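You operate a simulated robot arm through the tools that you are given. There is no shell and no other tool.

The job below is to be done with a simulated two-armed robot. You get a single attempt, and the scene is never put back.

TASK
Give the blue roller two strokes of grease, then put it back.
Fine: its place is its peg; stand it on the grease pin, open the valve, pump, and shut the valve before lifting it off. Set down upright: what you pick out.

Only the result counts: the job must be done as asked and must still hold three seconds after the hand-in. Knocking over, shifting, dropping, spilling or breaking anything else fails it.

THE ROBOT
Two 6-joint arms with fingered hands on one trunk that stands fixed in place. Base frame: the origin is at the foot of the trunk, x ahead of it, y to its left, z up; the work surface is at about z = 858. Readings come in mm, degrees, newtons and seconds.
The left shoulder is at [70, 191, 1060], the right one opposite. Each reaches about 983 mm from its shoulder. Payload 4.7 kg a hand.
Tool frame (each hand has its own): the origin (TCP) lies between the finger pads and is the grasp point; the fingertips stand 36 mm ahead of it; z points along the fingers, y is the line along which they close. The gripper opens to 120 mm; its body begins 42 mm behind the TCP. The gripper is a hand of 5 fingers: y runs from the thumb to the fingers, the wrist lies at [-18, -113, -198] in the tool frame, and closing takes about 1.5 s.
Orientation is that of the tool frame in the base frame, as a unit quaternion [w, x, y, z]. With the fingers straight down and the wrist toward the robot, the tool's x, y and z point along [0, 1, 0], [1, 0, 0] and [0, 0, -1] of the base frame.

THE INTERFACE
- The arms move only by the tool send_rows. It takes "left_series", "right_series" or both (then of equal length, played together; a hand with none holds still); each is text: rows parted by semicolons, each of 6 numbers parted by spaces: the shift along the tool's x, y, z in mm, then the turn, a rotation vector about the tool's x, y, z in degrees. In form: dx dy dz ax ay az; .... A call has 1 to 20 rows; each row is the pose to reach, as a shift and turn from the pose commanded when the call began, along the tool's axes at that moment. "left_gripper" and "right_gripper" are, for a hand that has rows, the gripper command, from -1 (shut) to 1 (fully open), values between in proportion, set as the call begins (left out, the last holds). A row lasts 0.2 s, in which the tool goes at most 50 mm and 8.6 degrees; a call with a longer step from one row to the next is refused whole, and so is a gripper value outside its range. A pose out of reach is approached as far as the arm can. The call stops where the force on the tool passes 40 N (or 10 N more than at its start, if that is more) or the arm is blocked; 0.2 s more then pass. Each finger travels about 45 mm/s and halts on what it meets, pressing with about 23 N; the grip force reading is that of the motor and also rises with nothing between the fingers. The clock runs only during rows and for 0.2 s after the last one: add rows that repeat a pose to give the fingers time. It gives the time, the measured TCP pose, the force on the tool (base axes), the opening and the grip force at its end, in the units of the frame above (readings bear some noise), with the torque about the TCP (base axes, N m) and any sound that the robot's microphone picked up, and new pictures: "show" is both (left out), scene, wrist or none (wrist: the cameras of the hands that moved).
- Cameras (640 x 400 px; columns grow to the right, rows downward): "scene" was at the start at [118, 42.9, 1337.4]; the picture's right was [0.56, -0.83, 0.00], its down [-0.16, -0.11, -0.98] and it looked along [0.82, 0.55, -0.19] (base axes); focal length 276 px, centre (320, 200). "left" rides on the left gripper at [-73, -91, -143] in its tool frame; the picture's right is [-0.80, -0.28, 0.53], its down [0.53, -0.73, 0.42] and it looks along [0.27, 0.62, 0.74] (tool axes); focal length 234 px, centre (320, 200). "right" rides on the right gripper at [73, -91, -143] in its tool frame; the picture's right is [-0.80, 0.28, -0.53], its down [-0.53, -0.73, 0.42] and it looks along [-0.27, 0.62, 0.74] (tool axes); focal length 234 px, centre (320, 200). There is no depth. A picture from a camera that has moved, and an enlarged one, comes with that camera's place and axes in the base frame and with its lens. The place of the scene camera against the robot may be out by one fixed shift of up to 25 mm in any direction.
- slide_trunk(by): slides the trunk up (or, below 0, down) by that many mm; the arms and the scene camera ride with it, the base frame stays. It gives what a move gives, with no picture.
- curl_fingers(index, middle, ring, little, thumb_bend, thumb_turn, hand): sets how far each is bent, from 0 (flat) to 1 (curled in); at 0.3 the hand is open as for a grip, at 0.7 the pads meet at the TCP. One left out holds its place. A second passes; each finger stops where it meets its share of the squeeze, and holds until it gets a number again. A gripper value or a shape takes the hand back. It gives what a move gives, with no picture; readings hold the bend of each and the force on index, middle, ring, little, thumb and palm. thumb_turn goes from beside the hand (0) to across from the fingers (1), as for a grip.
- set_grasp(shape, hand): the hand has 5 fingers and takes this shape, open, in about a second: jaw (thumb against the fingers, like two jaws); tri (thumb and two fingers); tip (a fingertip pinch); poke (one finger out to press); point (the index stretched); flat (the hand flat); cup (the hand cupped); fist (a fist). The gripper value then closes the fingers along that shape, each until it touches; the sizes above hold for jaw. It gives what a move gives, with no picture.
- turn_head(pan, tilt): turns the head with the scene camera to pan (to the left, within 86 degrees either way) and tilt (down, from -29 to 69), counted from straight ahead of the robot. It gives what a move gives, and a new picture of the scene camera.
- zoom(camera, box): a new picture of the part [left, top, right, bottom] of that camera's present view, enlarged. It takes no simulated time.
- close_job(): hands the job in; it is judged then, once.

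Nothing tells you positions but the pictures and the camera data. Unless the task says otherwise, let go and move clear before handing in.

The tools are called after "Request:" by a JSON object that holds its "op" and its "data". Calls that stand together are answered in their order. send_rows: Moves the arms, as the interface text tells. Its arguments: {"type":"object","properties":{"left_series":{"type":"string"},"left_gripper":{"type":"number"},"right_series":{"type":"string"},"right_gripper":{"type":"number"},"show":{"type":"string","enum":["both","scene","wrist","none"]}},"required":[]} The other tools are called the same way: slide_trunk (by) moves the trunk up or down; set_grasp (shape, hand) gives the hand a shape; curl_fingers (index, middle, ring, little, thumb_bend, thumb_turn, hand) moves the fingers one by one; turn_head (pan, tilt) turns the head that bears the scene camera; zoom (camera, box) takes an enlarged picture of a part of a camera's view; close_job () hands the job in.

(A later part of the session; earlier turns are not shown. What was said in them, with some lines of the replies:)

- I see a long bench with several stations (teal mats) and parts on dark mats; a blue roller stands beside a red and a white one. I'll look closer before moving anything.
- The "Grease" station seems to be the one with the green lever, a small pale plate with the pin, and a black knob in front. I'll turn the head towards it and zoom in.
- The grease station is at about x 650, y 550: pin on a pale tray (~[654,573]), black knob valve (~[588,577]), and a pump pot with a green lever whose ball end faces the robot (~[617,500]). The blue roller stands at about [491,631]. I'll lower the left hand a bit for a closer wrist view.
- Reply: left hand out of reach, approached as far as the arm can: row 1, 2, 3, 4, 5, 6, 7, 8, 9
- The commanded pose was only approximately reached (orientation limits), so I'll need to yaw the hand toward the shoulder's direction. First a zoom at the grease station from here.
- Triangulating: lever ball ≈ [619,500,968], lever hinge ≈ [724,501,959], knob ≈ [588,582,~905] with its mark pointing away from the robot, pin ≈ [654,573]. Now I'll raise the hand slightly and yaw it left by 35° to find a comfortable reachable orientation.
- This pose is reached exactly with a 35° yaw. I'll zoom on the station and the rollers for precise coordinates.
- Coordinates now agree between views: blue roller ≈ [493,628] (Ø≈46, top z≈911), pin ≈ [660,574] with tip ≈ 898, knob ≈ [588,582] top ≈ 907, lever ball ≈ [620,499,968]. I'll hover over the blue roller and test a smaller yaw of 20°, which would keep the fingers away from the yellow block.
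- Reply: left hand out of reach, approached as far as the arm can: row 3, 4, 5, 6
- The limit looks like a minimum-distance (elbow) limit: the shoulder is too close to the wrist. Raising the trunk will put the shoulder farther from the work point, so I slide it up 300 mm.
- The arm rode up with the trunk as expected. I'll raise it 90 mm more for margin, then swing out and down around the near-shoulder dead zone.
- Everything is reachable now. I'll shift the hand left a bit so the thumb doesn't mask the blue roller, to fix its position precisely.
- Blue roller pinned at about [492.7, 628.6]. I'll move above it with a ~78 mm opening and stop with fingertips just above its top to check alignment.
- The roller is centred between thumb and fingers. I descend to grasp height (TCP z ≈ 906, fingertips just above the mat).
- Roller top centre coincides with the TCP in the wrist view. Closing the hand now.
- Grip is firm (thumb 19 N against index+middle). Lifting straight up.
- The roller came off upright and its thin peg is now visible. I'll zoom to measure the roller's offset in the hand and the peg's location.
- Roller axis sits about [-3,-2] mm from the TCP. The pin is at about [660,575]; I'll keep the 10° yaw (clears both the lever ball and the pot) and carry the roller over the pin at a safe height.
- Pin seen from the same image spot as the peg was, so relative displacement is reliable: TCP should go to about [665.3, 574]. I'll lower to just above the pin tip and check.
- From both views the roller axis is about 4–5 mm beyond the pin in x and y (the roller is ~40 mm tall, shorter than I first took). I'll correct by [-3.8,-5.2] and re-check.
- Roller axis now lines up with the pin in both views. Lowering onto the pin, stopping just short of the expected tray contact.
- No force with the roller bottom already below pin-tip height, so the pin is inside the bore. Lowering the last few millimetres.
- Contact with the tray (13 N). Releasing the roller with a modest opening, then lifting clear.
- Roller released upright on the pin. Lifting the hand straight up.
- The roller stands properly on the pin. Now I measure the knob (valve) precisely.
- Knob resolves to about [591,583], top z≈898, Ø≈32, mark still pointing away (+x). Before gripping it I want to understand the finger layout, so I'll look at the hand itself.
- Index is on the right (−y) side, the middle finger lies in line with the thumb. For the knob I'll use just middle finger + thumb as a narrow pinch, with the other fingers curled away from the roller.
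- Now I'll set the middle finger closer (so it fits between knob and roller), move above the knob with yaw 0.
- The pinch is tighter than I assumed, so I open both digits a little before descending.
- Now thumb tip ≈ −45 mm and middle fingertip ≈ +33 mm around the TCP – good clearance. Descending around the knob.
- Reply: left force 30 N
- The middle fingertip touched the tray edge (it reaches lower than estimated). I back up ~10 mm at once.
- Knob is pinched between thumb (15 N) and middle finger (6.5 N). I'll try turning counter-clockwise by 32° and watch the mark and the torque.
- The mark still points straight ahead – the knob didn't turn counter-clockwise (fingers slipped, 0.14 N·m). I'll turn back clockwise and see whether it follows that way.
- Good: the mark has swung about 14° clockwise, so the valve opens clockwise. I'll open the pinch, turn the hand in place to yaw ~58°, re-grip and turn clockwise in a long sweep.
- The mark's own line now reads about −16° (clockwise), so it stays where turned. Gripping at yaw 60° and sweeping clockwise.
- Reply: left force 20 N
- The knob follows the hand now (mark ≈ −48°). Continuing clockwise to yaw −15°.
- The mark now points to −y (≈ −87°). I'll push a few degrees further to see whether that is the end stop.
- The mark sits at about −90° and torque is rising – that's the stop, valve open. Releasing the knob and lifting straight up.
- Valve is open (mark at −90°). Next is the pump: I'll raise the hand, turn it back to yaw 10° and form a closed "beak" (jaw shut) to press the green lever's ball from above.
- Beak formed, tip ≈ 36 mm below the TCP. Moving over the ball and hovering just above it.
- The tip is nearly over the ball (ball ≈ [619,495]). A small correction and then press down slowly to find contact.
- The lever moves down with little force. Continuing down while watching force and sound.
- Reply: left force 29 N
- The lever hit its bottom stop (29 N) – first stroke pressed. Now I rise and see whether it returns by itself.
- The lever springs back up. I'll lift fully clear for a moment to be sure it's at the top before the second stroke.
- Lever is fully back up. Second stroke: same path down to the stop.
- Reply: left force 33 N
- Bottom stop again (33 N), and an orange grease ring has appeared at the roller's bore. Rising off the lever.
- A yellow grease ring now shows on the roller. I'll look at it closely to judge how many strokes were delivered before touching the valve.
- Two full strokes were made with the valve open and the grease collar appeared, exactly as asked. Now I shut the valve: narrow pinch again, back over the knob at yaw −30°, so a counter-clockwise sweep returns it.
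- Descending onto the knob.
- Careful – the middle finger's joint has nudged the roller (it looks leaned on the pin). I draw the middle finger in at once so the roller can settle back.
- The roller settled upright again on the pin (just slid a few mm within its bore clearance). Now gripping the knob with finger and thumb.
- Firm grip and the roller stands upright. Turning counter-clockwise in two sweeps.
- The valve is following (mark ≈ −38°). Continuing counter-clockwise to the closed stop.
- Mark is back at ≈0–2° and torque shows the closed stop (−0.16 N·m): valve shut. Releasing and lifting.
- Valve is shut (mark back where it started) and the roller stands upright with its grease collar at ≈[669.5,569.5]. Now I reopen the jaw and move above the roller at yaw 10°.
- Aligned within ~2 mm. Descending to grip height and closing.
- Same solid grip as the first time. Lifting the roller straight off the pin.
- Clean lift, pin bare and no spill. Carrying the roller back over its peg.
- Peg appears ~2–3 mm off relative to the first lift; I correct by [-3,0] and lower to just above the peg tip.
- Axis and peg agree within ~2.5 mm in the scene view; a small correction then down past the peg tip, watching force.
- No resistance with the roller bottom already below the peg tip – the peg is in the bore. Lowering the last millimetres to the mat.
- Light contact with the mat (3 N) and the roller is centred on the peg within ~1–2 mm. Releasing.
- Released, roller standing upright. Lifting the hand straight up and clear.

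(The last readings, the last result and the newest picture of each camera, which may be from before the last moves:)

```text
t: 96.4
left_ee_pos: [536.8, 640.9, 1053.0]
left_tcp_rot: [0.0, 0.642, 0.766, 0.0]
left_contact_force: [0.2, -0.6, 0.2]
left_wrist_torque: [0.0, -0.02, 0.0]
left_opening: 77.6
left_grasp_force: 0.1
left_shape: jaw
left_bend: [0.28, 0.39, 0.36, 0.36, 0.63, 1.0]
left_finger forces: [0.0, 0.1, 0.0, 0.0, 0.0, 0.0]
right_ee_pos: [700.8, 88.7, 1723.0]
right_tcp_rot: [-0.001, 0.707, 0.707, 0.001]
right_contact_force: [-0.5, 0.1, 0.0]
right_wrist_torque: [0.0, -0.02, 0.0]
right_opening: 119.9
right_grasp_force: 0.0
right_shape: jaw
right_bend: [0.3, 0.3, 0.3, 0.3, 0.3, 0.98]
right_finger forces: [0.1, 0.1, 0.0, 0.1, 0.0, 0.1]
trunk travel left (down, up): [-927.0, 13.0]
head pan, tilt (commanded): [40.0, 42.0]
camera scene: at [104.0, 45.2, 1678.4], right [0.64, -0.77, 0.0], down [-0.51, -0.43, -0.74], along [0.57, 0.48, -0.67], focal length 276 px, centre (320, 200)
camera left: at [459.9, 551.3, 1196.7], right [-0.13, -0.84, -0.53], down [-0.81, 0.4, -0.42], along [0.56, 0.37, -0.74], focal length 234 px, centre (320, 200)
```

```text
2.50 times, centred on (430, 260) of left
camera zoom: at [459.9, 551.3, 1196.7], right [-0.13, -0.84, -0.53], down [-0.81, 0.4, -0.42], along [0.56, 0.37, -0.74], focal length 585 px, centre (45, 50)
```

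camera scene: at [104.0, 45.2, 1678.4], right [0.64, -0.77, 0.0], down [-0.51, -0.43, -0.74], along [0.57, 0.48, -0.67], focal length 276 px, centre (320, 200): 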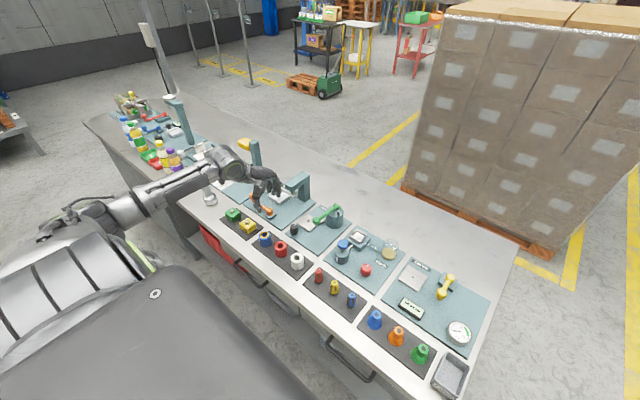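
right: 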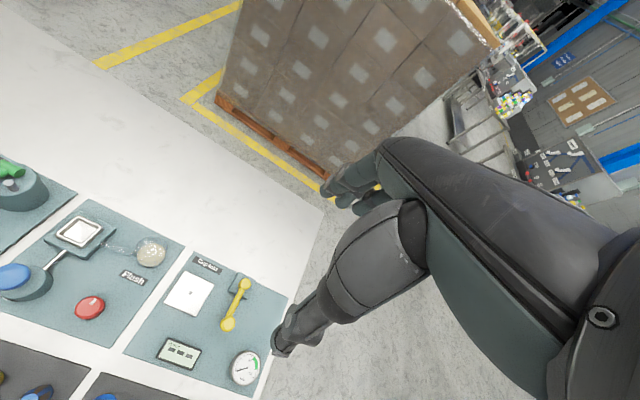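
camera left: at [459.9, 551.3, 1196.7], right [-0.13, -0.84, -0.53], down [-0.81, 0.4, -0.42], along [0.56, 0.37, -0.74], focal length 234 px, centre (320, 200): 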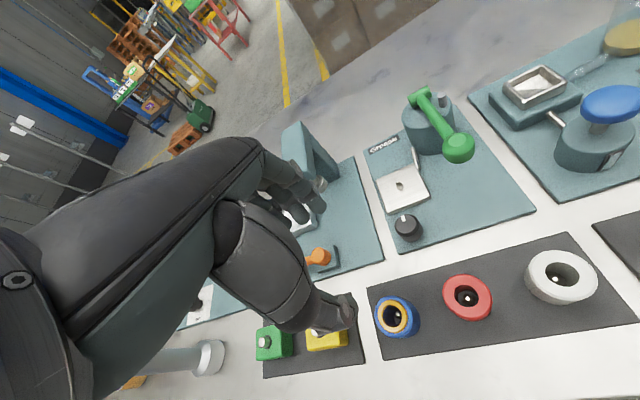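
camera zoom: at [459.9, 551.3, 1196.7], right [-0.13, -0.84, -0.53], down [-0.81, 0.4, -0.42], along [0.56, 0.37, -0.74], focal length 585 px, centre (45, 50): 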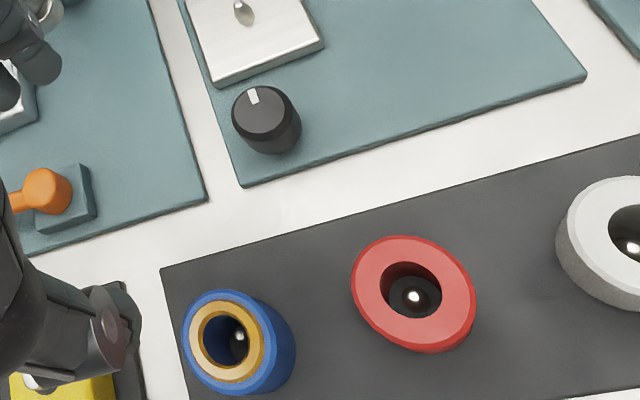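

The roller is back upright on its peg with the grease collar, valve shut, lever up, neighbours undisturbed. I'll raise the hand a bit more, take a last look, then hand in.

Request:
{"op": "send_rows", "data": {"left_series": "0 0 -25 0 0 0; 0 0 -50 0 0 0; 0 0 -70 0 0 0; 0 0 -70 0 0 0; 0 0 -70 0 0 0", "show": "scene"}}

Request:
{"op": "zoom", "data": {"camera": "scene", "box": [210, 170, 350, 280]}}

```text
t: 97.6
left_ee_pos: [536.5, 639.1, 1123.0]
left_tcp_rot: [0.0, 0.642, 0.767, 0.0]
left_contact_force: [0.4, -0.6, 0.3]
left_wrist_torque: [0.0, 0.04, 0.01]
left_opening: 77.8
left_grasp_force: 0.1
left_shape: jaw
left_bend: [0.28, 0.39, 0.36, 0.36, 0.63, 1.0]
left_finger forces: [0.0, 0.1, 0.0, 0.0, 0.0, 0.0]
right_ee_pos: [701.8, 89.9, 1722.8]
right_tcp_rot: [-0.001, 0.707, 0.707, 0.0]
right_contact_force: [-0.7, -0.6, 0.0]
right_wrist_torque: [-0.05, 0.01, 0.0]
right_opening: 120.0
right_grasp_force: 0.1
right_shape: jaw
right_bend: [0.3, 0.3, 0.3, 0.3, 0.3, 0.98]
right_finger forces: [0.1, 0.0, 0.0, 0.0, 0.0, 0.1]
trunk travel left (down, up): [-927.0, 13.0]
head pan, tilt (commanded): [40.0, 42.0]
camera scene: at [104.9, 45.2, 1678.3], right [0.64, -0.77, 0.0], down [-0.51, -0.43, -0.74], along [0.57, 0.48, -0.67], focal length 276 px, centre (320, 200)
```

scene: 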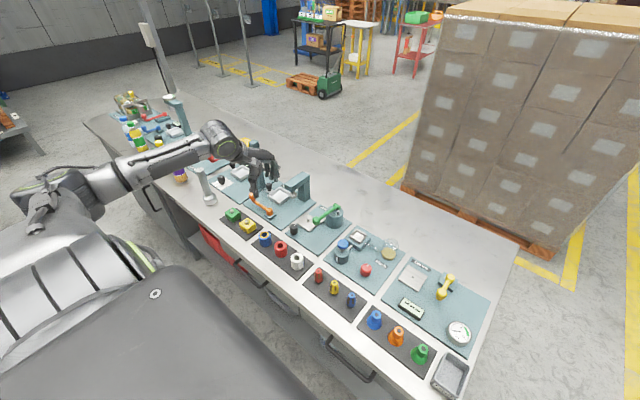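

```text
3.64 times, centred on (280, 225) of scene
camera zoom: at [104.9, 45.2, 1678.3], right [0.64, -0.77, 0.0], down [-0.51, -0.43, -0.74], along [0.57, 0.48, -0.67], focal length 1005 px, centre (466, 109)
```

zoom: 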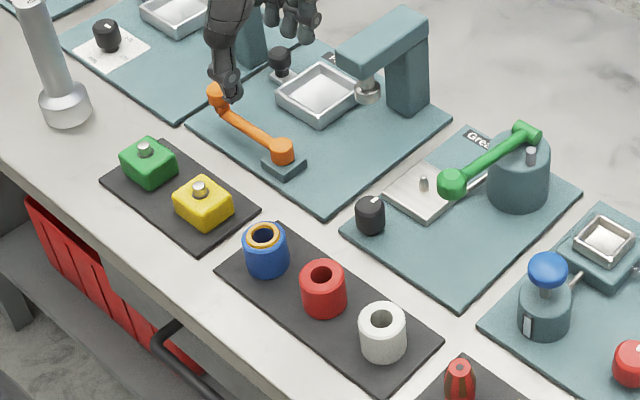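

Everything stands as it should: the blue roller is greased and upright on its peg, the valve is shut, the lever is up, and the other objects look unmoved. The hand is clear, so I am handing in.

Request:
{"op": "close_job", "data": {}}

```text
The job is handed in.
```

I gave the blue roller two strokes of grease and put it back upright on its peg. The job is handed in. I don't have the judge's result, only the last pictures from before hand-in.

- **Greasing:** I stood the roller on the grease pin and opened the valve, which turned clockwise by about 90°. I then pressed the green lever to its bottom stop twice.
- **Stroke count:** This is the one thing I could not confirm. No grease showed after the first stroke; a yellow collar appeared around the bore only on the second. Both strokes went equally deep with the valve open, so I took it as two and did not add a third.
- **Valve:** I shut it before lifting the roller off. Its mark is back at its starting position.
- **Small contacts:** My finger pressed the tray edge once. It also tipped the roller slightly on the pin while I was reaching for the valve. The roller settled upright, and I saw no spill or damage.
- **At the end:** The lever is up, the other objects look unmoved, and the hand is clear of the bench.
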